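You operate a simulated robot arm through the tools that you are given. There is no shell and no other tool.

Carry out the task below with a simulated robot arm. There is one attempt and no reset: what you move stays moved.

TASK
Tie up the white cord and put it back in the bin.
Fine: use the tie holder; pull the knob all the way; press the free button once.

It is judged by the outcome, as a careful person would: the job done as asked, and still so three seconds after it is handed in. It fails if anything else is knocked over, pushed out of place, dropped, spilled or broken.

THE ROBOT
A 6-joint arm with a two-finger parallel gripper, fixed in place. Base frame: the origin is on the floor under the middle of its stand, x ahead of it, y to its left, z up; the work surface is at about z = 720. Readings come in mm, degrees, newtons and seconds.
With the tool pointing down near the work surface it reaches from about 260 to 640 mm from the base axis. Its first joint turns from -115.0 to 115.0 degrees. Payload 3.43 kg.
The tool frame sits at the grasp point between the pads (the TCP): z along the fingers, y along the line on which they close. The tips reach 34 mm beyond it. The gripper opens to 128 mm. The fingers are 24 mm wide and 12 mm thick; the gripper's body (48 by 130 mm) begins 96 mm behind the TCP.
Orientation is that of the tool frame in the base frame, as a unit quaternion [x, y, z, w]. With the fingers straight down and closing along the base's y, the tool's x points along the base's -x, its y along +y and its z along -z.

THE INTERFACE
- The arm moves only by the tool move_arm. Its arguments are lists of equal length, an entry for each row: "translation": the shift along the tool's x, y, z in mm, a list of three; "dr": the turn, a rotation vector about the tool's x, y, z in degrees, a list of three. In form: {"translation": [[dx, dy, dz], ...], "dr": [[wx, wy, wz], ...]}. A call has 1 to 20 rows; each row shifts and turns the commanded pose from where the row before left it, along the tool's axes as they then stand. "fingers" is the opening, from 0 (shut) to 1 (fully open), set as the call begins (left out, the last holds). Rows are played at 5 a second. More than 50 mm and 8.6 degrees between two rows, or a gripper value outside its range, and nothing of the call is played. A pose out of reach is approached as far as the arm can. The call stops where the force on the tool passes 90 N (or 10 N more than at its start, if that is more) or the arm is blocked; 0.2 s more then pass. The fingers move at their own pace (about 153 mm/s each) and stop on an object; they squeeze with about 25 N. The grip force told is the motor's: it shows also when the fingers shut on nothing. Time passes only in rows, and 0.2 s behind the last, so rows that do not move let the fingers close. The reply holds the time, the measured pose of the TCP, the force on the tool along the base axes, the opening and the grip force, in the units named above and with some noise, with the torque about the TCP (base axes, N m) and any sound that the robot's microphone picked up.
- Cameras (640 x 400 px; columns grow to the right, rows downward): "scene" is fixed at [398, -500.1, 1467.7]; the picture's right is [0.91, -0.42, 0.00], its down [-0.36, -0.79, -0.49] and it looks along [0.21, 0.45, -0.87] (base axes); focal length 315 px, centre (320, 200). "wrist" rides on the gripper at [76, -11, -160] in the tool frame; the picture's right is [0.15, 0.99, 0.00], its down [-0.88, 0.13, -0.46] and it looks along [-0.45, 0.07, 0.89] (tool axes); focal length 234 px, centre (320, 200). There is no depth. A picture from a camera that has moved, and an enlarged one, comes with that camera's place and axes in the base frame and with its lens.
- grab_frame(camera): a new picture of that camera. No time passes.
- slide_trunk(by): slides the trunk up (or, below 0, down) by that many mm; the arm rides with it, the base frame stays. It gives what a move gives, with no picture.
- close_up(camera, box): a new picture of the part [left, top, right, bottom] of that camera's present view, enlarged. No time passes.
- close_job(): hands the job in; it is judged then, once.

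Nothing tells you positions but the pictures and the camera data. Unless the task says otherwise, let go and move clear before handing in.

The tools are called after "Call:" as name(argument=value, ...) on one line, values as JSON. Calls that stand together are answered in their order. move_arm: Moves the arm, as the interface text tells. Its arguments: {"type":"object","properties":{"translation":{"type":"array","items":{"type":"array","items":{"type":"number"}}},"dr":{"type":"array","items":{"type":"array","items":{"type":"number"}}},"fingers":{"type":"number"}},"required":["translation","dr"]} The other tools are called the same way: slide_trunk (by) moves the trunk up or down; grab_frame (camera) takes a picture; close_up (camera, box) takes an enlarged picture of a part of a camera's view; close_job () hands the job in.

At the start:

```text
t: 0.0
tool_pos: [423.5, -184.4, 1081.0]
tool_rot: [0.0, 1.0, 0.0, -0.002]
wrist_force: [-0.8, -0.1, -0.1]
wrist_torque: [-0.03, 0.01, 0.02]
width: 127.8
grip_force: 0.1
trunk travel left (down, up): [-850.0, 140.0]
```

scene: 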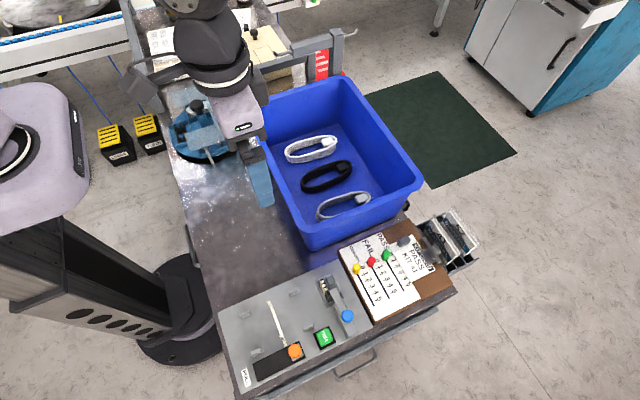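
wrist: 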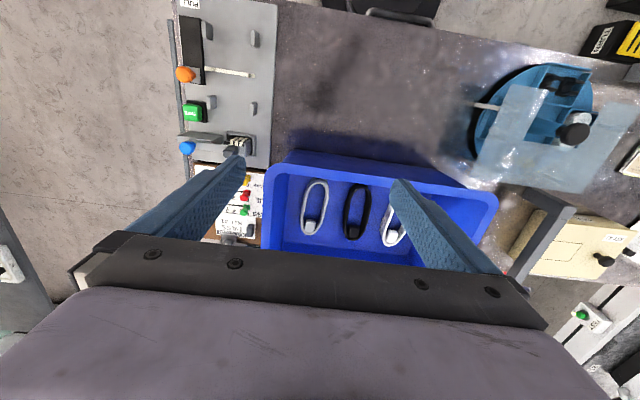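

I see a blue bin with three coiled cords (white, black, and a grey/whitish one), and a grey fixture board with an orange knob, a green button and a blue lever. I'll look closer before moving anything.

Call:
close_up(camera="scene", box=[210, 250, 370, 400])

Call:
close_up(camera="scene", box=[260, 110, 420, 230])

Call:
close_up(camera="scene", box=[330, 220, 480, 330])

Call:
close_up(camera="wrist", box=[160, 0, 300, 260])

Call:
close_up(camera="wrist", box=[260, 150, 500, 270])

```text
2.67 times, centred on (290, 325) of scene
camera zoom: at [398.0, -500.1, 1467.7], right [0.91, -0.42, 0.0], down [-0.36, -0.79, -0.49], along [0.21, 0.45, -0.87], focal length 841 px, centre (400, -133)
```

zoom: 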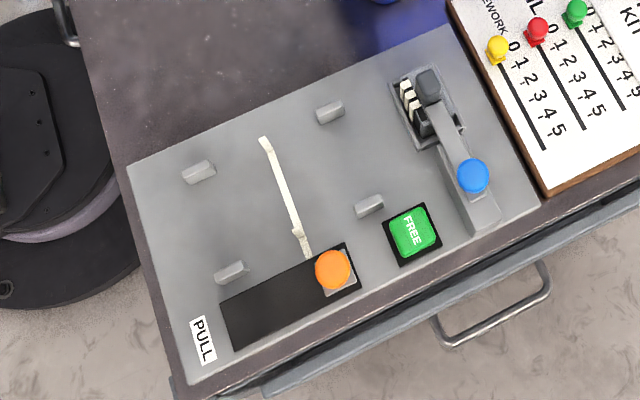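

```text
3.33 times, centred on (340, 170) of scene
camera zoom: at [398.0, -500.1, 1467.7], right [0.91, -0.42, 0.0], down [-0.36, -0.79, -0.49], along [0.21, 0.45, -0.87], focal length 1051 px, centre (253, 300)
```

zoom: 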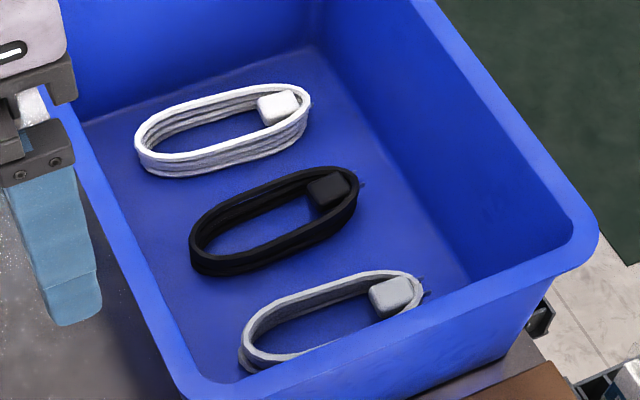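

```text
3.64 times, centred on (405, 275) of scene
camera zoom: at [398.0, -500.1, 1467.7], right [0.91, -0.42, 0.0], down [-0.36, -0.79, -0.49], along [0.21, 0.45, -0.87], focal length 1146 px, centre (11, -73)
```

zoom: 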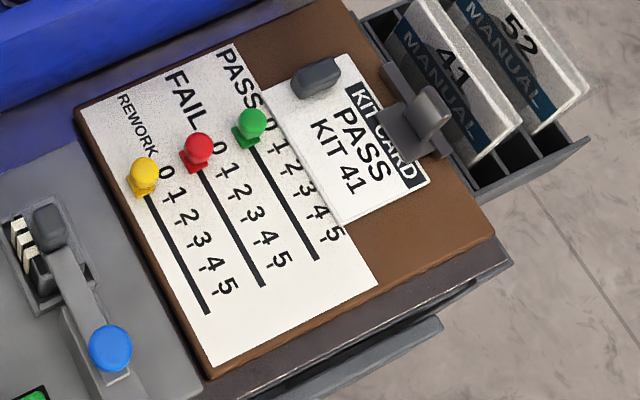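

```text
1.54 times, centred on (230, 130) of wrist
camera zoom: at [348.0, -195.1, 1240.4], right [-0.15, 0.99, 0.0], down [0.88, 0.13, 0.45], along [0.45, 0.07, -0.89], focal length 360 px, centre (458, 308)
```

zoom: 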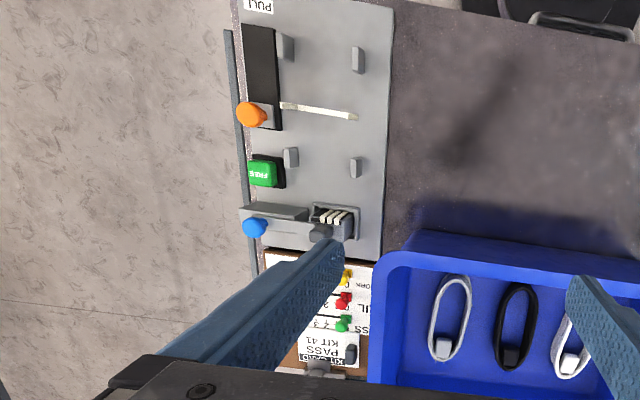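

```text
2.67 times, centred on (380, 210) of wrist
camera zoom: at [348.0, -195.1, 1240.4], right [-0.15, 0.99, 0.0], down [0.88, 0.13, 0.45], along [0.45, 0.07, -0.89], focal length 624 px, centre (160, 173)
```

zoom: 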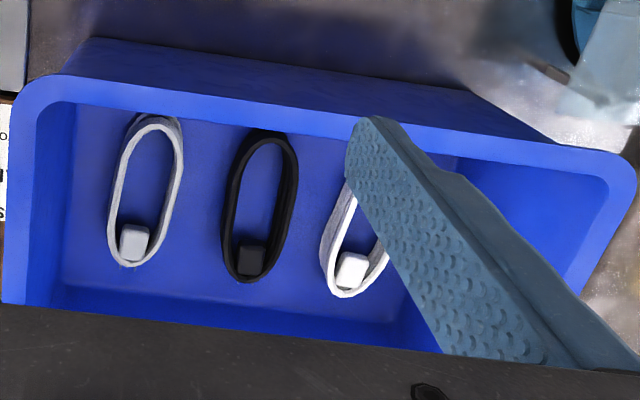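

The white cord is the far coil in the bin, at about (625, 50). The tie holder is the board with four posts around (360, -358), with the tie laid along y. I'll move above the bin for a better look.

Call:
move_arm(translation=[[-20, 40, 0], [-20, 40, 0], [-20, 40, 0], [-20, 40, 0], [-20, 40, 0], [-20, 34, 0], [0, 0, 0]], dr=[[0, 0, 0], [0, 0, 0], [0, 0, 0], [0, 0, 0], [0, 0, 0], [0, 0, 0], [0, 0, 0]])

```text
t: 1.6
tool_pos: [542.3, 50.2, 1081.5]
tool_rot: [0.0, 1.0, 0.0, -0.001]
wrist_force: [-0.8, 0.6, 1.1]
wrist_torque: [0.01, -0.03, 0.03]
width: 128.1
grip_force: 0.2
trunk travel left (down, up): [-850.0, 140.0]
```

Call:
grab_frame(camera="wrist")

Call:
grab_frame(camera="scene")

```text
taken
camera wrist: at [467.2, 40.5, 1241.2], right [-0.15, 0.99, 0.0], down [0.88, 0.13, 0.45], along [0.45, 0.07, -0.89], focal length 234 px, centre (320, 200)
```

wrist: 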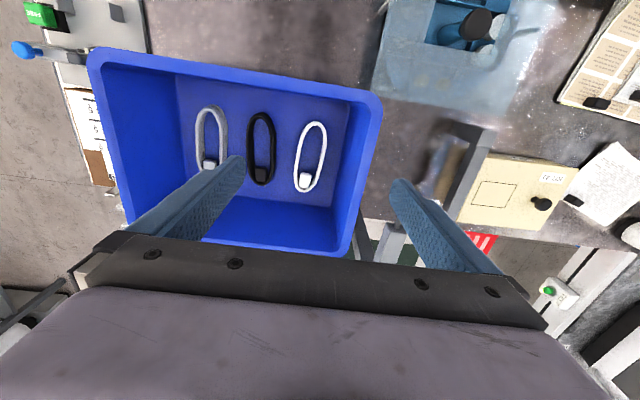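

```text
taken
```

scene: 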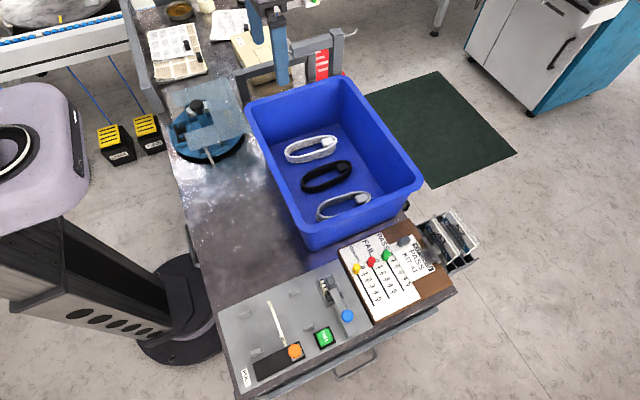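

Call:
close_up(camera="wrist", box=[180, 80, 380, 205])

Call:
close_up(camera="scene", box=[270, 120, 380, 200])

Call:
close_up(camera="scene", box=[300, 260, 370, 360])

Call:
close_up(camera="scene", box=[220, 290, 330, 395])

```text
3.20 times, centred on (280, 142) of wrist
camera zoom: at [467.2, 40.5, 1241.2], right [-0.15, 0.99, 0.0], down [0.88, 0.13, 0.45], along [0.45, 0.07, -0.89], focal length 749 px, centre (448, 384)
```

zoom: 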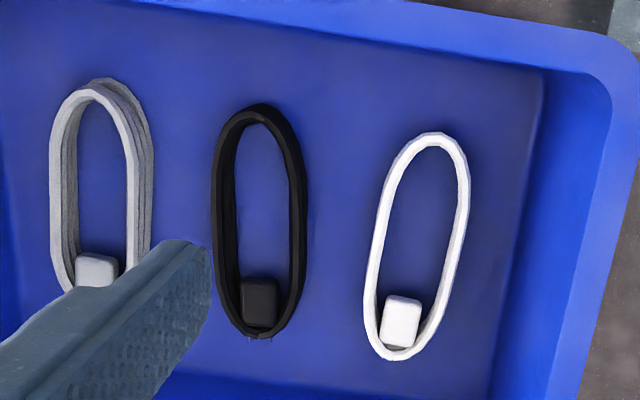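

```text
5.00 times, centred on (325, 160) of scene
camera zoom: at [398.0, -500.1, 1467.7], right [0.91, -0.42, 0.0], down [-0.36, -0.79, -0.49], along [0.21, 0.45, -0.87], focal length 1576 px, centre (295, 400)
```

zoom: 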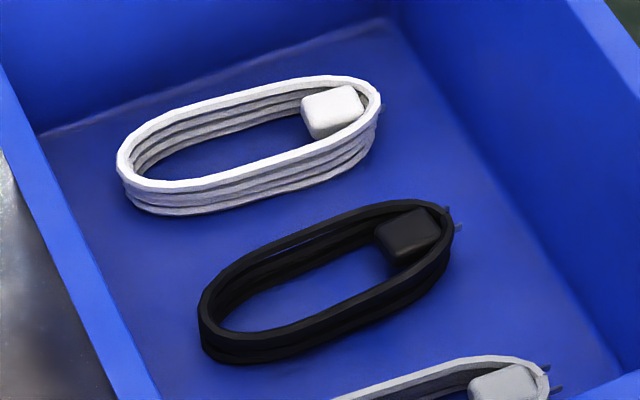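

```text
4.00 times, centred on (335, 310) of scene
camera zoom: at [398.0, -500.1, 1467.7], right [0.91, -0.42, 0.0], down [-0.36, -0.79, -0.49], along [0.21, 0.45, -0.87], focal length 1261 px, centre (260, -240)
```

zoom: 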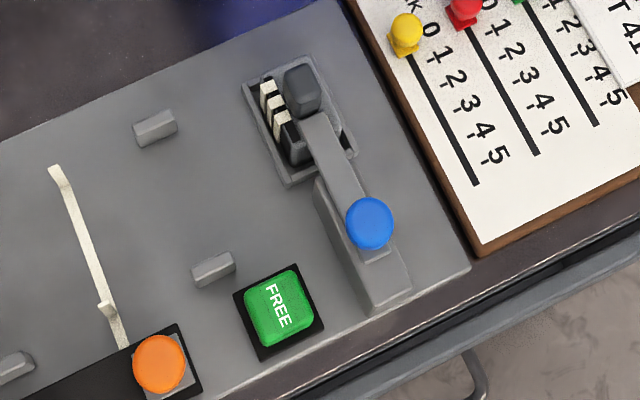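

```text
3.81 times, centred on (275, 342) of scene
camera zoom: at [398.0, -500.1, 1467.7], right [0.91, -0.42, 0.0], down [-0.36, -0.79, -0.49], along [0.21, 0.45, -0.87], focal length 1201 px, centre (491, -343)
```

zoom: 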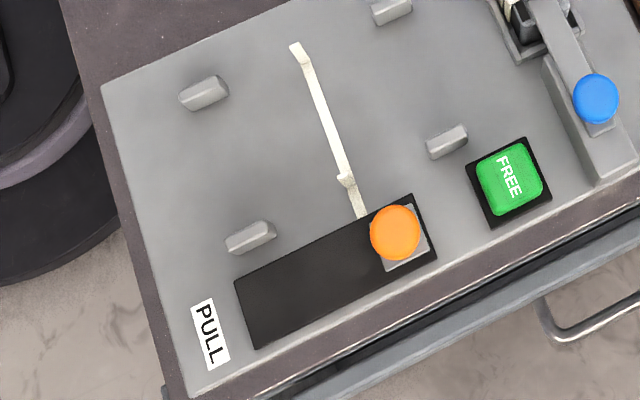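

The white coil is centred near (620, 43) and its top is at about z 757. I'll narrow the fingers so they clear the bin wall and go lower for a more precise view.

Call:
move_arm(translation=[[0, -5, 40], [0, -3, 40], [0, 0, 40], [0, 0, 20], [0, 0, 0]], dr=[[0, 0, 0], [0, 0, 0], [0, 0, 0], [0, 0, 0], [0, 0, 0]], fingers=0.74)

Call:
grab_frame(camera="wrist")

Call:
close_up(camera="wrist", box=[240, 60, 400, 180])

```text
t: 2.8
tool_pos: [544.7, 42.3, 941.2]
tool_rot: [-0.001, 1.0, 0.0, 0.0]
wrist_force: [0.6, 0.4, -1.1]
wrist_torque: [0.03, 0.0, -0.01]
width: 94.8
grip_force: 0.0
trunk travel left (down, up): [-850.0, 140.0]
```

```text
taken
camera wrist: at [467.0, 30.9, 1099.6], right [-0.15, 0.99, 0.0], down [0.88, 0.13, 0.46], along [0.45, 0.07, -0.89], focal length 234 px, centre (320, 200)
```

wrist: 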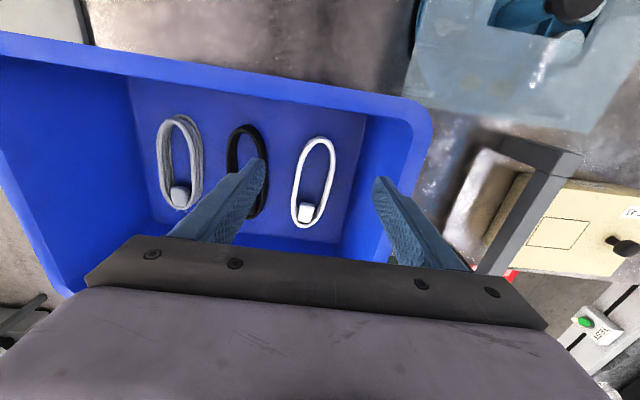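

```text
3.33 times, centred on (320, 120) of wrist
camera zoom: at [467.0, 30.9, 1099.6], right [-0.15, 0.99, 0.0], down [0.88, 0.13, 0.46], along [0.45, 0.07, -0.89], focal length 781 px, centre (320, 467)
```

zoom: 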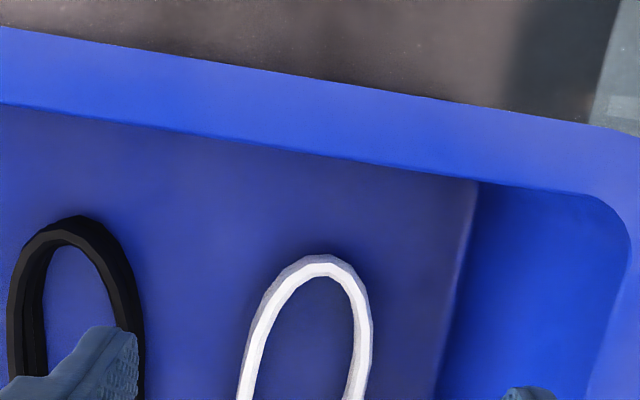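

Call:
close_up(camera="wrist", box=[240, 130, 400, 230])

```text
4.00 times, centred on (320, 180) of wrist
camera zoom: at [467.0, 30.9, 1099.6], right [-0.15, 0.99, 0.0], down [0.88, 0.13, 0.46], along [0.45, 0.07, -0.89], focal length 937 px, centre (320, 280)
```

zoom: 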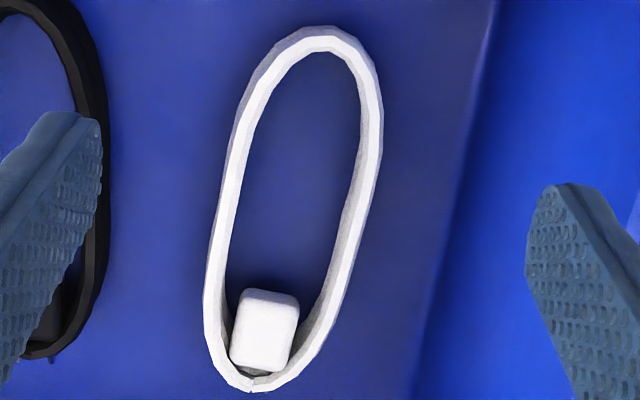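

The coil spans x 543–700 and y 12–72, with about -3.5° of yaw. I'll grip across its width at x≈597, which is 24 mm short of centre so the fingers will miss the tie and posts later. First I'll position above it and check.

Call:
move_arm(translation=[[-27, 1, 0], [-26.5, 0, 0], [0, 0, 30], [0, 0, 30], [0, 0, 20], [0, 0, 0]], dr=[[0, 0, 0], [0, 0, 3.5], [0, 0, 0], [0, 0, 0], [0, 0, 0], [0, 0, 0]], fingers=0.67)

Call:
grab_frame(camera="wrist")

Call:
grab_frame(camera="scene")

```text
t: 4.2
tool_pos: [596.9, 42.0, 861.4]
tool_rot: [0.029, 1.0, 0.0, 0.0]
wrist_force: [0.2, -0.7, -0.7]
wrist_torque: [0.01, -0.04, 0.06]
width: 85.9
grip_force: 0.1
trunk travel left (down, up): [-850.0, 140.0]
```

```text
taken
camera wrist: at [520.4, 36.8, 1019.4], right [-0.09, 1.0, 0.0], down [0.89, 0.08, 0.46], along [0.45, 0.04, -0.89], focal length 234 px, centre (320, 200)
```

wrist: 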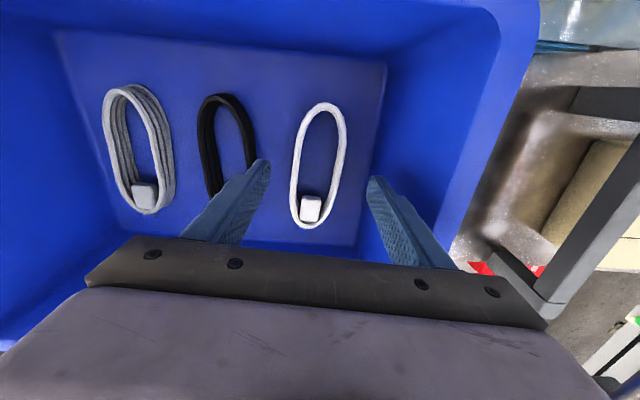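

```text
taken
```

scene: 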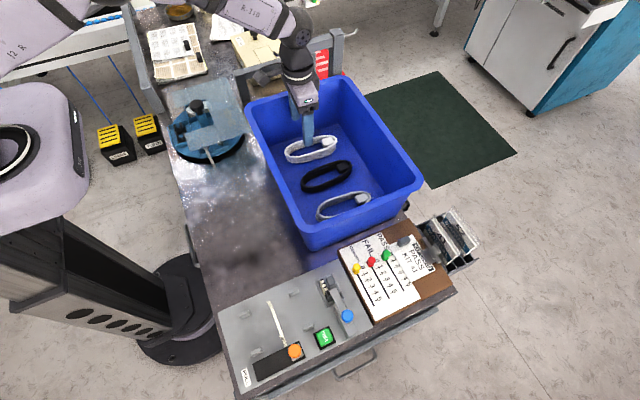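

Call:
close_up(camera="wrist", box=[220, 90, 420, 240])

Call:
close_up(camera="scene", box=[240, 70, 400, 200])

```text
2.67 times, centred on (320, 165) of wrist
camera zoom: at [520.4, 36.8, 1019.4], right [-0.09, 1.0, 0.0], down [0.89, 0.08, 0.46], along [0.45, 0.04, -0.89], focal length 624 px, centre (320, 293)
```

zoom: 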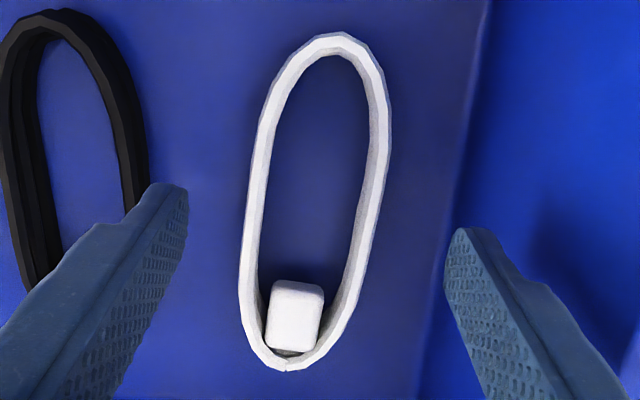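

```text
3.08 times, centred on (320, 135) of scene
camera zoom: at [398.0, -500.1, 1467.7], right [0.91, -0.42, 0.0], down [-0.36, -0.79, -0.49], along [0.21, 0.45, -0.87], focal length 970 px, centre (320, 400)
```

zoom: 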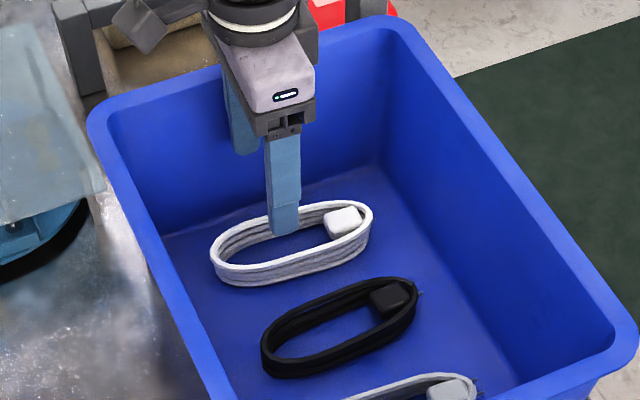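

The alignment looks good: the coil's centreline at x=597 is y≈43. I'll turn about 1° more, descend to z≈769, and then close.

Call:
move_arm(translation=[[0, 0.8, 0], [0, 0, 25], [0, 0, 25], [0, 0, 25], [0, 0, 10], [0, 0, 7], [0, 0, 0]], dr=[[0, 0, 1], [0, 0, 0], [0, 0, 0], [0, 0, 0], [0, 0, 0], [0, 0, 0], [0, 0, 0]])

Call:
grab_frame(camera="wrist")

Call:
close_up(camera="scene", box=[240, 70, 400, 200])

```text
t: 5.8
tool_pos: [596.0, 43.1, 768.4]
tool_rot: [0.038, 0.999, 0.001, 0.0]
wrist_force: [-0.4, -0.1, -0.1]
wrist_torque: [-0.01, -0.02, -0.01]
width: 85.9
grip_force: 0.0
trunk travel left (down, up): [-850.0, 140.0]
```

```text
taken
camera wrist: at [519.5, 39.3, 928.6], right [-0.07, 1.0, 0.0], down [0.89, 0.06, 0.46], along [0.45, 0.03, -0.89], focal length 234 px, centre (320, 200)
```

wrist: 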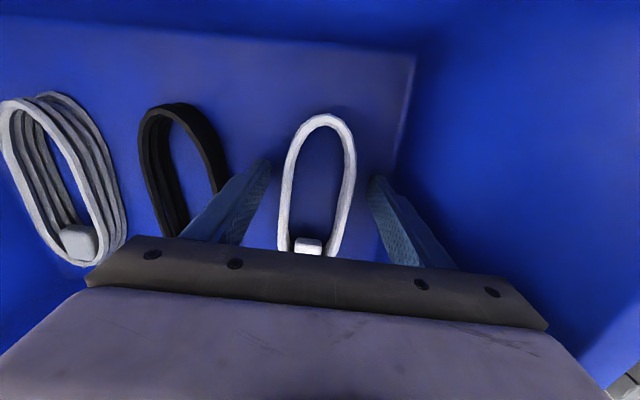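

```text
3.08 times, centred on (320, 135) of scene
camera zoom: at [398.0, -500.1, 1467.7], right [0.91, -0.42, 0.0], down [-0.36, -0.79, -0.49], along [0.21, 0.45, -0.87], focal length 970 px, centre (320, 400)
```

zoom: 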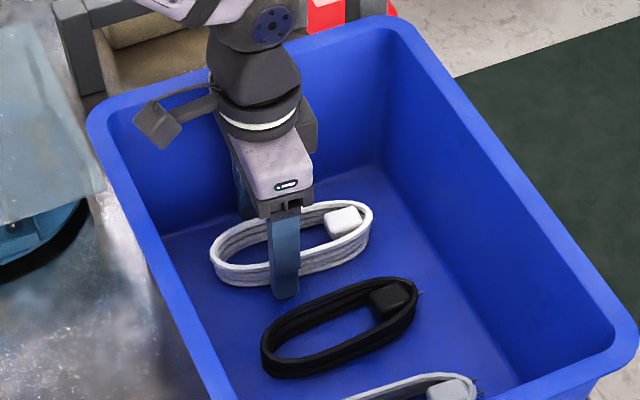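

The fingers straddle the coil with room on both sides. I'll close them.

Call:
move_arm(translation=[[0, 0, 0], [0, 0, 0], [0, 0, 0], [0, 0, 0]], dr=[[0, 0, 0], [0, 0, 0], [0, 0, 0], [0, 0, 0]], fingers=0.3)

Call:
grab_frame(camera="wrist")

Call:
close_up(camera="scene", box=[240, 70, 400, 200])

```text
t: 6.8
tool_pos: [596.3, 42.9, 768.7]
tool_rot: [0.038, 0.999, 0.001, -0.002]
wrist_force: [0.5, -1.8, -0.3]
wrist_torque: [-0.07, -0.09, -0.07]
width: 63.7
grip_force: 25.5
trunk travel left (down, up): [-850.0, 140.0]
```

```text
taken
camera wrist: at [519.5, 39.2, 928.5], right [-0.07, 1.0, 0.0], down [0.89, 0.06, 0.45], along [0.45, 0.03, -0.89], focal length 234 px, centre (320, 200)
```

wrist: 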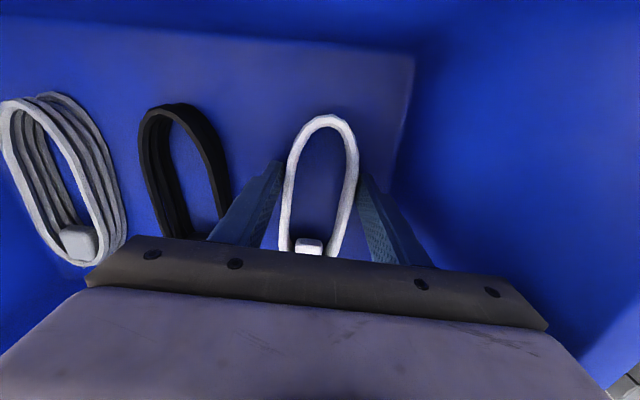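

```text
3.08 times, centred on (320, 135) of scene
camera zoom: at [398.0, -500.1, 1467.7], right [0.91, -0.42, 0.0], down [-0.36, -0.79, -0.49], along [0.21, 0.45, -0.87], focal length 970 px, centre (320, 400)
```

zoom: 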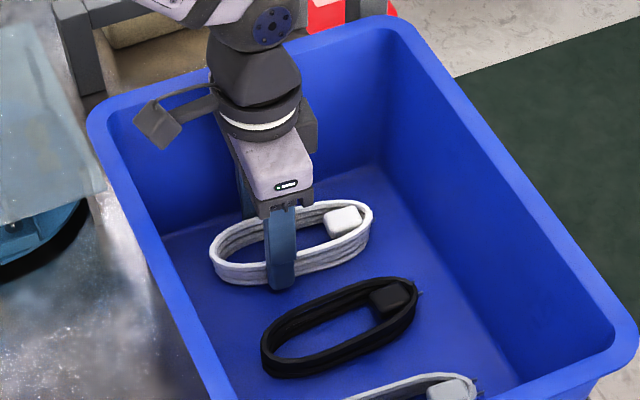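

Gripped at 63.7 mm with 25 N. I'll lift straight up and check it holds.

Call:
move_arm(translation=[[0, 0, -10], [0, 0, -20], [0, 0, -30], [0, 0, -30], [0, 0, -30], [0, 0, -30], [0, 0, -30], [0, 0, -30], [0, 0, 0]], dr=[[0, 0, 0], [0, 0, 0], [0, 0, 0], [0, 0, 0], [0, 0, 0], [0, 0, 0], [0, 0, 0], [0, 0, 0], [0, 0, 0]])

Call:
grab_frame(camera="wrist")

Call:
grab_frame(camera="scene")

```text
t: 8.8
tool_pos: [597.8, 41.9, 977.8]
tool_rot: [0.039, 0.999, 0.001, -0.001]
wrist_force: [0.9, -1.2, -1.1]
wrist_torque: [-0.01, 0.03, -0.02]
width: 63.5
grip_force: 24.7
trunk travel left (down, up): [-850.0, 140.0]
```

```text
taken
camera wrist: at [521.5, 37.8, 1137.9], right [-0.07, 1.0, 0.0], down [0.89, 0.06, 0.45], along [0.45, 0.03, -0.89], focal length 234 px, centre (320, 200)
```

wrist: 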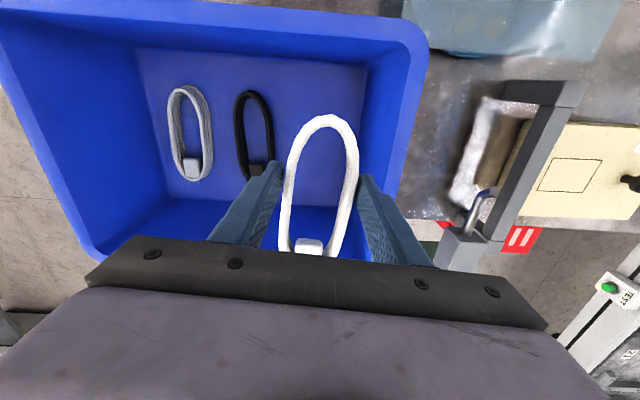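

```text
taken
```

scene: 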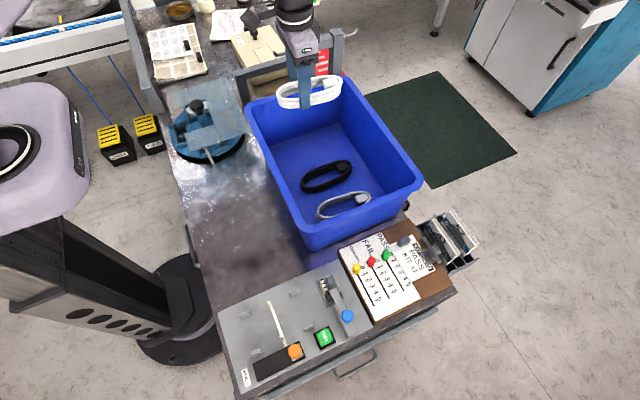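

Call:
close_up(camera="wrist", box=[240, 100, 400, 260])

Call:
close_up(camera="scene", box=[240, 40, 380, 140])

```text
2.50 times, centred on (320, 180) of wrist
camera zoom: at [521.5, 37.8, 1137.9], right [-0.07, 1.0, 0.0], down [0.89, 0.06, 0.45], along [0.45, 0.03, -0.89], focal length 585 px, centre (320, 250)
```

zoom: 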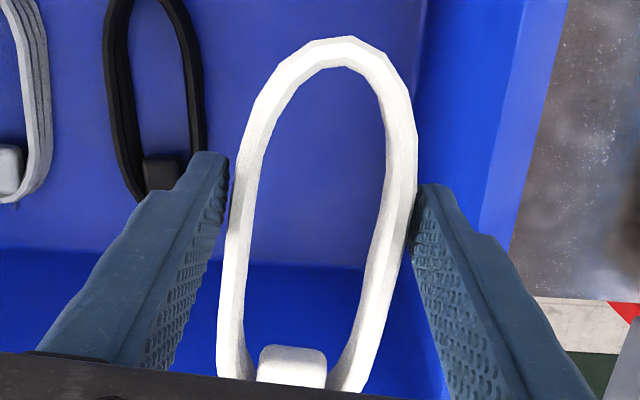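

```text
4.00 times, centred on (310, 90) of scene
camera zoom: at [398.0, -500.1, 1467.7], right [0.91, -0.42, 0.0], down [-0.36, -0.79, -0.49], along [0.21, 0.45, -0.87], focal length 1261 px, centre (360, 640)
```

zoom: 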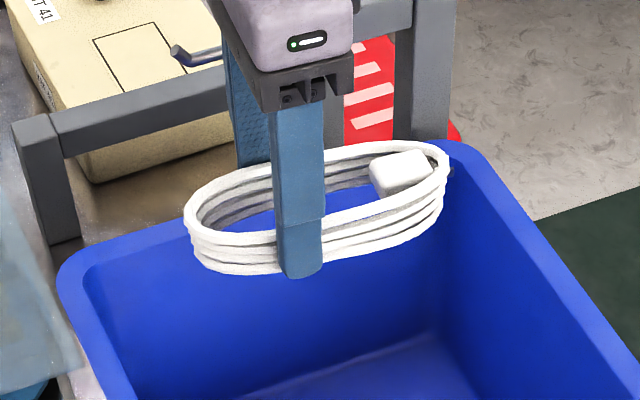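

The coil is held steadily: its centre is about 24 mm beyond the TCP along +x, and it's within 1° of the tool's yaw. I'll square the yaw and carry it over the holder at height.

Call:
move_arm(translation=[[0, 0, 0], [23.7, -36.4, 0], [23.7, -36.4, 0], [23.7, -36.4, 0], [23.7, -36.4, 0], [23.7, -36.4, 0], [23.7, -36.4, 0], [23.7, -36.4, 0], [23.7, -36.4, 0], [23.7, -36.4, 0], [23.7, -36.4, 0], [23.7, -36.4, 0], [0, 0, 0], [0, 0, 0]], dr=[[0, 0, -4.6], [0, 0, 0], [0, 0, 0], [0, 0, 0], [0, 0, 0], [0, 0, 0], [0, 0, 0], [0, 0, 0], [0, 0, 0], [0, 0, 0], [0, 0, 0], [0, 0, 0], [0, 0, 0], [0, 0, 0]])

Call:
grab_frame(camera="wrist")

Call:
grab_frame(camera="scene")

```text
t: 11.8
tool_pos: [336.9, -360.2, 978.4]
tool_rot: [-0.002, 1.0, -0.001, -0.001]
wrist_force: [0.1, 0.1, -0.6]
wrist_torque: [0.03, 0.04, 0.01]
width: 63.8
grip_force: 24.8
trunk travel left (down, up): [-850.0, 140.0]
```

```text
taken
camera wrist: at [260.3, -369.5, 1138.0], right [-0.15, 0.99, 0.0], down [0.88, 0.13, 0.45], along [0.45, 0.07, -0.89], focal length 234 px, centre (320, 200)
```

wrist: 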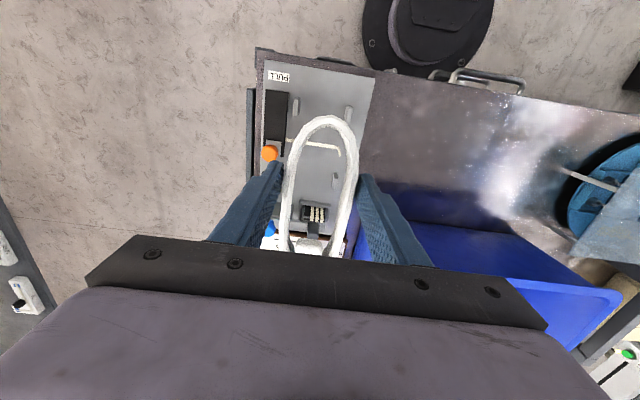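

```text
taken
```

scene: 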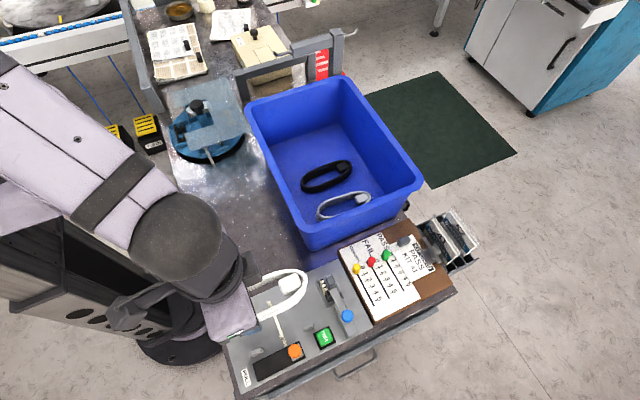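

Call:
close_up(camera="wrist", box=[240, 50, 400, 250])

Call:
close_up(camera="scene", box=[210, 260, 370, 400])

```text
2.00 times, centred on (320, 150) of wrist
camera zoom: at [260.3, -369.5, 1138.0], right [-0.15, 0.99, 0.0], down [0.88, 0.13, 0.45], along [0.45, 0.07, -0.89], focal length 468 px, centre (320, 300)
```

zoom: 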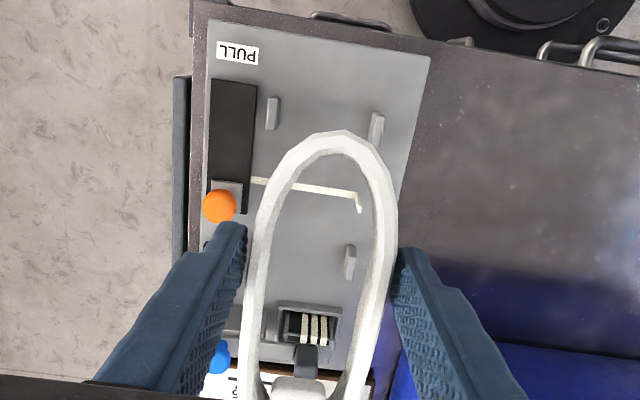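

```text
2.86 times, centred on (290, 330) of scene
camera zoom: at [398.0, -500.1, 1467.7], right [0.91, -0.42, 0.0], down [-0.36, -0.79, -0.49], along [0.21, 0.45, -0.87], focal length 901 px, centre (406, -171)
```

zoom: 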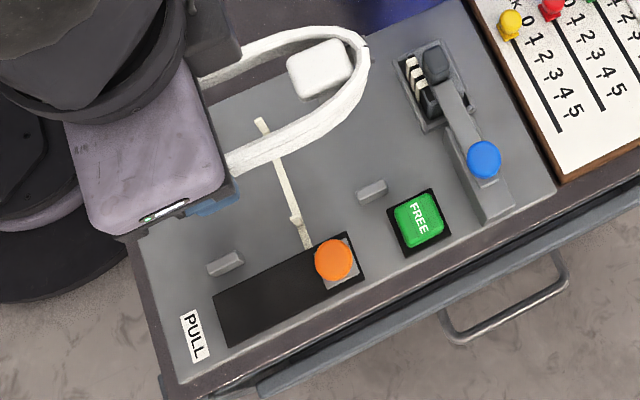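

The post positions agree in both cameras: the nest centre is about (361, -358.5), with the tie at x≈360 and the board top at z≈730. I'll descend to just above it and check.

Call:
move_arm(translation=[[0, 0, 30], [0, 0, 30], [0, 0, 30], [0, 0, 30], [0, 0, 30], [0, 0, 20], [0, 0, 0], [0, 0, 0]], dr=[[0, 0, 0], [0, 0, 0], [0, 0, 0], [0, 0, 0], [0, 0, 0], [0, 0, 0], [0, 0, 0], [0, 0, 0]])

Call:
grab_frame(camera="wrist")

Call:
close_up(camera="scene", box=[210, 260, 370, 400])

Call:
close_up(camera="wrist", box=[240, 50, 400, 250])

```text
t: 13.6
tool_pos: [337.8, -357.6, 808.2]
tool_rot: [-0.002, 1.0, 0.0, -0.001]
wrist_force: [-1.4, -0.5, -1.3]
wrist_torque: [0.01, 0.05, 0.0]
width: 63.4
grip_force: 25.4
trunk travel left (down, up): [-850.0, 140.0]
```

```text
taken
camera wrist: at [261.4, -368.7, 968.0], right [-0.15, 0.99, 0.0], down [0.88, 0.13, 0.45], along [0.45, 0.07, -0.89], focal length 234 px, centre (320, 200)
```

wrist: 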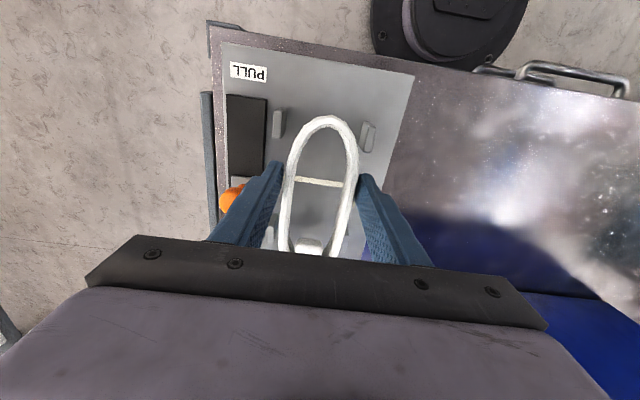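

```text
2.86 times, centred on (290, 330) of scene
camera zoom: at [398.0, -500.1, 1467.7], right [0.91, -0.42, 0.0], down [-0.36, -0.79, -0.49], along [0.21, 0.45, -0.87], focal length 901 px, centre (406, -171)
```

zoom: 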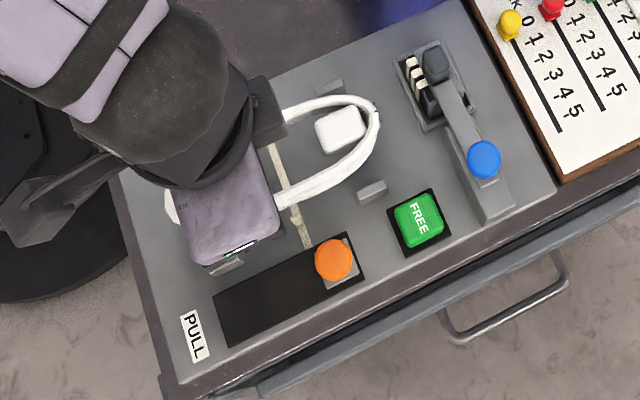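

```text
2.00 times, centred on (320, 150) of wrist
camera zoom: at [261.4, -368.7, 968.0], right [-0.15, 0.99, 0.0], down [0.88, 0.13, 0.45], along [0.45, 0.07, -0.89], focal length 468 px, centre (320, 300)
```

zoom: 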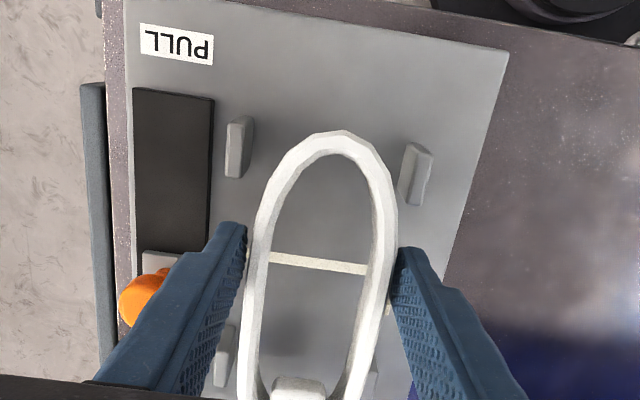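

The coil is centred between the posts with its axis square. I'll lower it gently onto the tie in small steps.

Call:
move_arm(translation=[[0, 0, 10], [0, 0, 10], [0, 0, 6], [0, 0, 3], [0, 0, 0], [0, 0, 0]], dr=[[0, 0, 0], [0, 0, 0], [0, 0, 0], [0, 0, 0], [0, 0, 0], [0, 0, 0]])

Call:
move_arm(translation=[[0, 0, 1.5], [0, 0, 0], [0, 0, 0]], dr=[[0, 0, 0], [0, 0, 0], [0, 0, 0]])

Call:
move_arm(translation=[[0, 0, 1.5], [0, 0, 0], [0, 0, 0]], dr=[[0, 0, 0], [0, 0, 0], [0, 0, 0]])

Call:
grab_frame(camera="wrist")

Call:
close_up(camera="scene", box=[210, 260, 370, 400])

```text
t: 15.0
tool_pos: [338.5, -357.0, 779.6]
tool_rot: [-0.002, 1.0, 0.0, -0.001]
wrist_force: [-0.5, 0.1, -1.7]
wrist_torque: [-0.01, 0.08, -0.01]
width: 63.6
grip_force: 25.1
trunk travel left (down, up): [-850.0, 140.0]
```

```text
t: 15.8
tool_pos: [338.0, -357.3, 778.5]
tool_rot: [-0.001, 1.0, 0.001, -0.001]
wrist_force: [-0.1, -0.5, -1.3]
wrist_torque: [-0.01, 0.03, 0.0]
width: 63.6
grip_force: 25.5
trunk travel left (down, up): [-850.0, 140.0]
```

```text
t: 16.6
tool_pos: [338.0, -357.4, 777.2]
tool_rot: [-0.002, 1.0, 0.0, -0.001]
wrist_force: [0.0, 0.4, -1.4]
wrist_torque: [0.02, 0.03, -0.01]
width: 63.6
grip_force: 24.9
trunk travel left (down, up): [-850.0, 140.0]
```

```text
taken
camera wrist: at [261.4, -368.2, 936.6], right [-0.15, 0.99, 0.0], down [0.88, 0.13, 0.45], along [0.45, 0.07, -0.89], focal length 234 px, centre (320, 200)
```

wrist: 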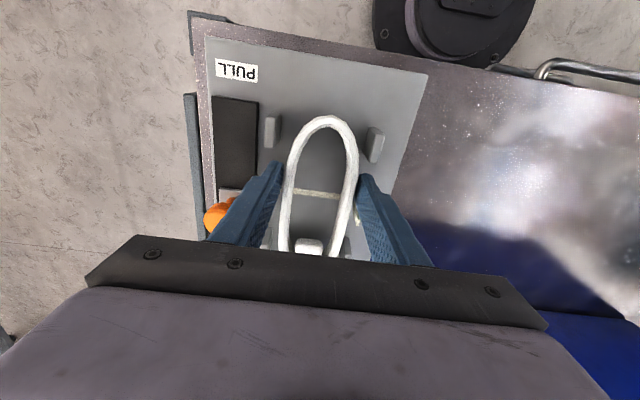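

```text
2.86 times, centred on (290, 330) of scene
camera zoom: at [398.0, -500.1, 1467.7], right [0.91, -0.42, 0.0], down [-0.36, -0.79, -0.49], along [0.21, 0.45, -0.87], focal length 901 px, centre (406, -171)
```

zoom: 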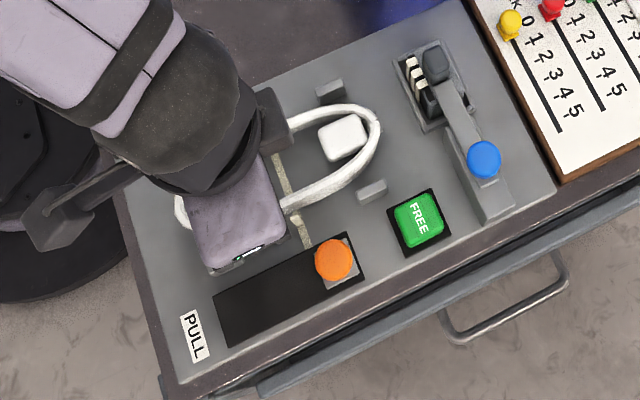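

No contact yet, so I'll keep lowering in small steps.

Call:
move_arm(translation=[[0, 0, 1.5], [0, 0, 0], [0, 0, 0]], dr=[[0, 0, 0], [0, 0, 0], [0, 0, 0]])

Call:
move_arm(translation=[[0, 0, 1.5], [0, 0, 0], [0, 0, 0]], dr=[[0, 0, 0], [0, 0, 0], [0, 0, 0]])

```text
t: 17.4
tool_pos: [337.1, -356.9, 776.6]
tool_rot: [-0.001, 1.0, 0.0, -0.001]
wrist_force: [-0.4, -0.4, -1.6]
wrist_torque: [0.04, 0.03, -0.03]
width: 63.6
grip_force: 25.1
trunk travel left (down, up): [-850.0, 140.0]
```

```text
t: 18.2
tool_pos: [338.6, -357.4, 774.9]
tool_rot: [-0.001, 1.0, -0.001, -0.001]
wrist_force: [-0.8, -0.3, -0.7]
wrist_torque: [-0.01, 0.06, -0.01]
width: 63.5
grip_force: 25.0
trunk travel left (down, up): [-850.0, 140.0]
```

Call:
move_arm(translation=[[0, 0, 1.5], [0, 0, 0], [0, 0, 0]], dr=[[0, 0, 0], [0, 0, 0], [0, 0, 0]])

Call:
close_up(camera="scene", box=[250, 280, 330, 350])

Call:
close_up(camera="wrist", box=[250, 90, 400, 250])

```text
t: 19.0
tool_pos: [337.9, -358.3, 772.6]
tool_rot: [-0.002, 1.0, -0.001, -0.001]
wrist_force: [-0.4, 0.0, -1.2]
wrist_torque: [0.0, -0.01, -0.01]
width: 63.4
grip_force: 24.7
trunk travel left (down, up): [-850.0, 140.0]
```

```text
5.71 times, centred on (290, 315) of scene
camera zoom: at [398.0, -500.1, 1467.7], right [0.91, -0.42, 0.0], down [-0.36, -0.79, -0.49], along [0.21, 0.45, -0.87], focal length 1801 px, centre (491, -457)
```

zoom: 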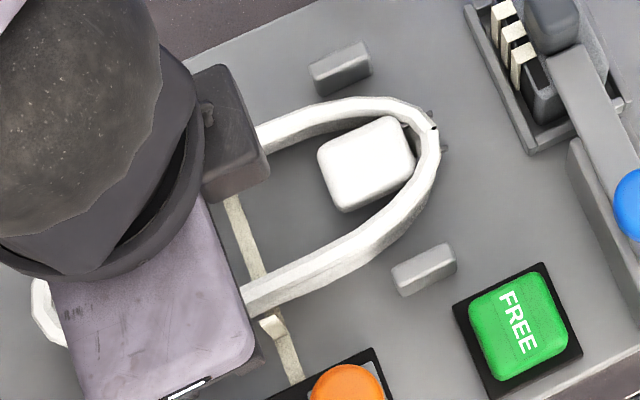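

```text
2.50 times, centred on (325, 170) of wrist
camera zoom: at [261.4, -368.2, 931.7], right [-0.15, 0.99, 0.0], down [0.88, 0.13, 0.45], along [0.45, 0.07, -0.89], focal length 585 px, centre (308, 275)
```

zoom: 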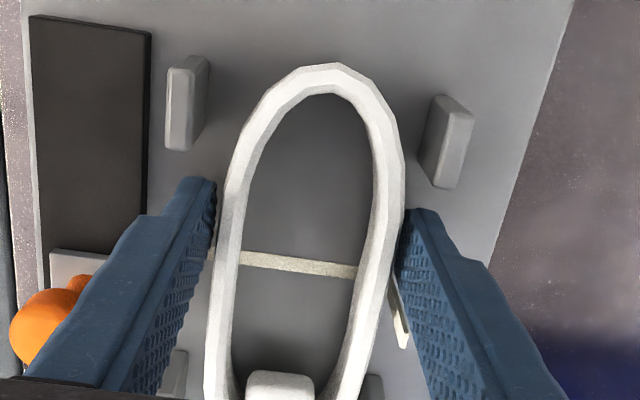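

Call:
move_arm(translation=[[0, 0, 1.5], [0, 0, 0], [0, 0, 0]], dr=[[0, 0, 0], [0, 0, 0], [0, 0, 0]])

Call:
move_arm(translation=[[0, 0, 1.5], [0, 0, 0], [0, 0, 0]], dr=[[0, 0, 0], [0, 0, 0], [0, 0, 0]])

```text
t: 19.8
tool_pos: [335.2, -357.7, 773.2]
tool_rot: [-0.002, 1.0, 0.0, 0.0]
wrist_force: [-0.4, 0.1, 0.5]
wrist_torque: [-0.04, -0.16, 0.03]
width: 63.5
grip_force: 25.4
trunk travel left (down, up): [-850.0, 140.0]
```

```text
t: 20.6
tool_pos: [337.2, -358.0, 770.9]
tool_rot: [-0.002, 1.0, 0.0, -0.001]
wrist_force: [-0.1, 2.3, 16.8]
wrist_torque: [0.48, 0.44, 0.09]
width: 63.4
grip_force: 24.9
trunk travel left (down, up): [-850.0, 140.0]
```

Contact: 17 N upward at z≈771, so the coil is resting on the holder. I'll ease off a touch, open only as far as needed, and check.

Call:
move_arm(translation=[[0, 0, -1], [0, 0, 0]], dr=[[0, 0, 0], [0, 0, 0]])

Call:
move_arm(translation=[[0, 0, 0], [0, 0, 0], [0, 0, 0], [0, 0, 0]], dr=[[0, 0, 0], [0, 0, 0], [0, 0, 0], [0, 0, 0]], fingers=0.63)

Call:
grab_frame(camera="wrist")

Call:
close_up(camera="scene", box=[210, 260, 370, 400])

```text
t: 21.2
tool_pos: [337.9, -358.1, 769.8]
tool_rot: [-0.002, 1.0, -0.001, 0.0]
wrist_force: [-0.8, 4.6, 14.8]
wrist_torque: [0.14, 0.13, 0.02]
width: 63.3
grip_force: 25.4
trunk travel left (down, up): [-850.0, 140.0]
```

```text
t: 22.2
tool_pos: [337.4, -359.4, 771.0]
tool_rot: [-0.002, 1.0, 0.001, -0.001]
wrist_force: [0.4, -1.1, 0.1]
wrist_torque: [0.02, -0.02, -0.02]
width: 80.7
grip_force: 0.0
trunk travel left (down, up): [-850.0, 140.0]
```

```text
taken
camera wrist: at [261.7, -368.9, 929.5], right [-0.15, 0.99, 0.0], down [0.88, 0.13, 0.45], along [0.45, 0.07, -0.89], focal length 234 px, centre (320, 200)
```

wrist: 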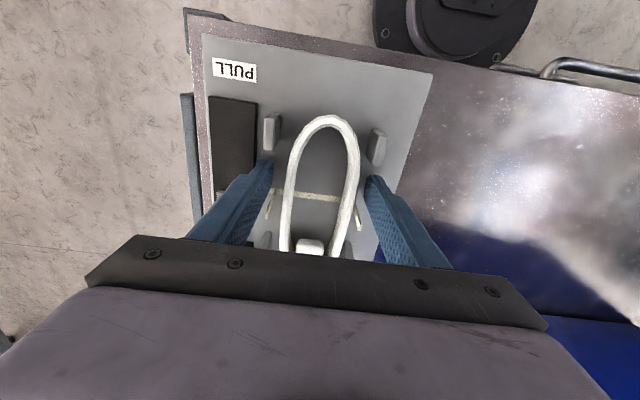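

```text
2.86 times, centred on (290, 330) of scene
camera zoom: at [398.0, -500.1, 1467.7], right [0.91, -0.42, 0.0], down [-0.36, -0.79, -0.49], along [0.21, 0.45, -0.87], focal length 901 px, centre (406, -171)
```

zoom: 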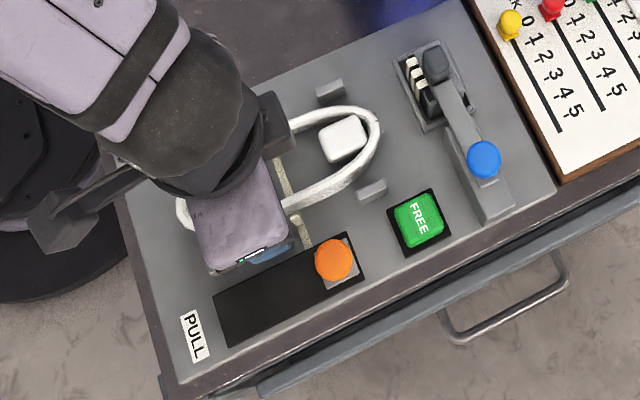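

The coil is released and sitting between the posts. I'll rise straight up and look.

Call:
move_arm(translation=[[0, 0, -10], [0, 0, -20], [0, 0, -30], [0, 0, -40], [0, 0, -40], [0, 0, -20], [0, 0, 0]], dr=[[0, 0, 0], [0, 0, 0], [0, 0, 0], [0, 0, 0], [0, 0, 0], [0, 0, 0], [0, 0, 0]])

Call:
grab_frame(camera="wrist")

Call:
close_up(camera="scene", box=[210, 260, 370, 400])

```text
t: 23.8
tool_pos: [337.6, -356.6, 928.9]
tool_rot: [-0.002, 1.0, 0.0, -0.001]
wrist_force: [0.3, 0.4, -0.2]
wrist_torque: [-0.01, 0.0, 0.05]
width: 80.7
grip_force: 0.1
trunk travel left (down, up): [-850.0, 140.0]
```

```text
taken
camera wrist: at [261.6, -367.8, 1089.0], right [-0.15, 0.99, 0.0], down [0.88, 0.13, 0.45], along [0.45, 0.07, -0.89], focal length 234 px, centre (320, 200)
```

wrist: 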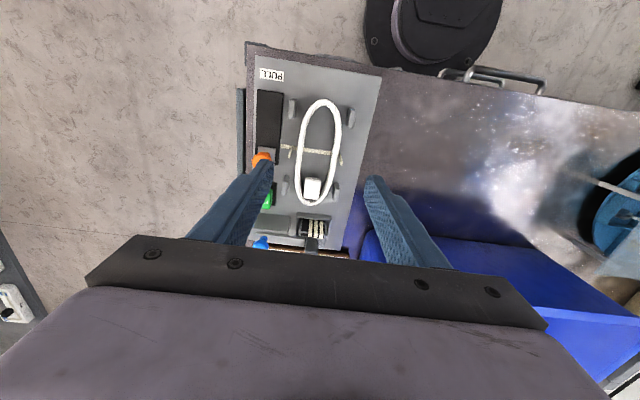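

```text
2.86 times, centred on (290, 330) of scene
camera zoom: at [398.0, -500.1, 1467.7], right [0.91, -0.42, 0.0], down [-0.36, -0.79, -0.49], along [0.21, 0.45, -0.87], focal length 901 px, centre (406, -171)
```

zoom: 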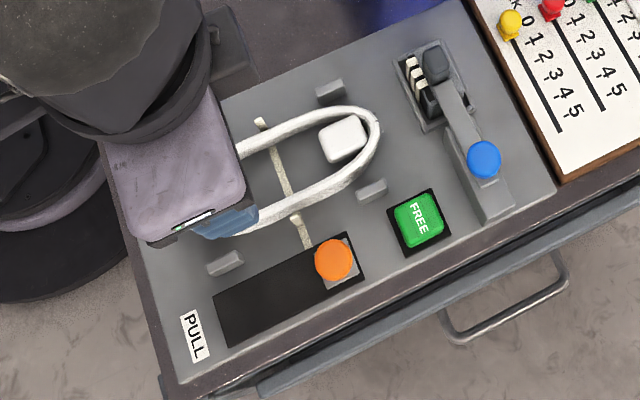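

The coil is in the nest with the tie underneath it. Next is the orange knob at about (375, -433), z≈768. I'll turn the gripper 90° so the fingers close along the slot direction (x), clear of the posts and button, then move above the knob to look.

Call:
move_arm(translation=[[0, 0, 0], [0, 0, 0], [0, 0, 0], [0, 0, 0], [0, 0, 0], [0, 0, 0], [0, 0, 0], [0, 0, 0], [0, 0, 0], [0, 0, 0], [0, 0, 0], [-40, 19, 0], [-36, 19, 0], [0, 0, 20], [0, 0, 0]], dr=[[0, 0, 8.2], [0, 0, 8.2], [0, 0, 8.2], [0, 0, 8.2], [0, 0, 8.2], [0, 0, 8.2], [0, 0, 8.2], [0, 0, 8.2], [0, 0, 8.2], [0, 0, 8.2], [0, 0, 8], [0, 0, 0], [0, 0, 0], [0, 0, 0], [0, 0, 0]], fingers=0.4)

Call:
grab_frame(camera="wrist")

Call:
grab_frame(camera="scene")

```text
t: 27.0
tool_pos: [377.2, -433.7, 911.6]
tool_rot: [0.706, 0.709, -0.001, 0.0]
wrist_force: [0.3, 0.1, 0.2]
wrist_torque: [0.03, 0.02, 0.04]
width: 51.1
grip_force: 0.1
trunk travel left (down, up): [-850.0, 140.0]
```

```text
taken
camera wrist: at [364.4, -356.5, 1070.2], right [0.99, 0.15, 0.0], down [0.13, -0.88, 0.46], along [0.07, -0.45, -0.89], focal length 234 px, centre (320, 200)
```

wrist: 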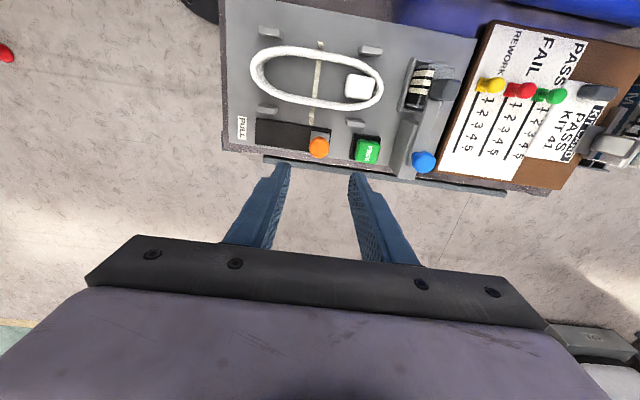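

```text
taken
```

scene: 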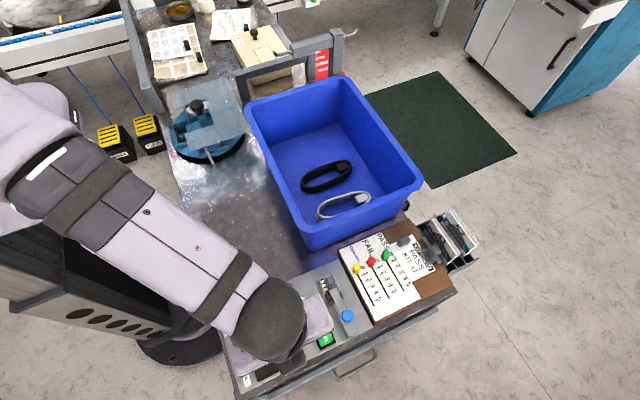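

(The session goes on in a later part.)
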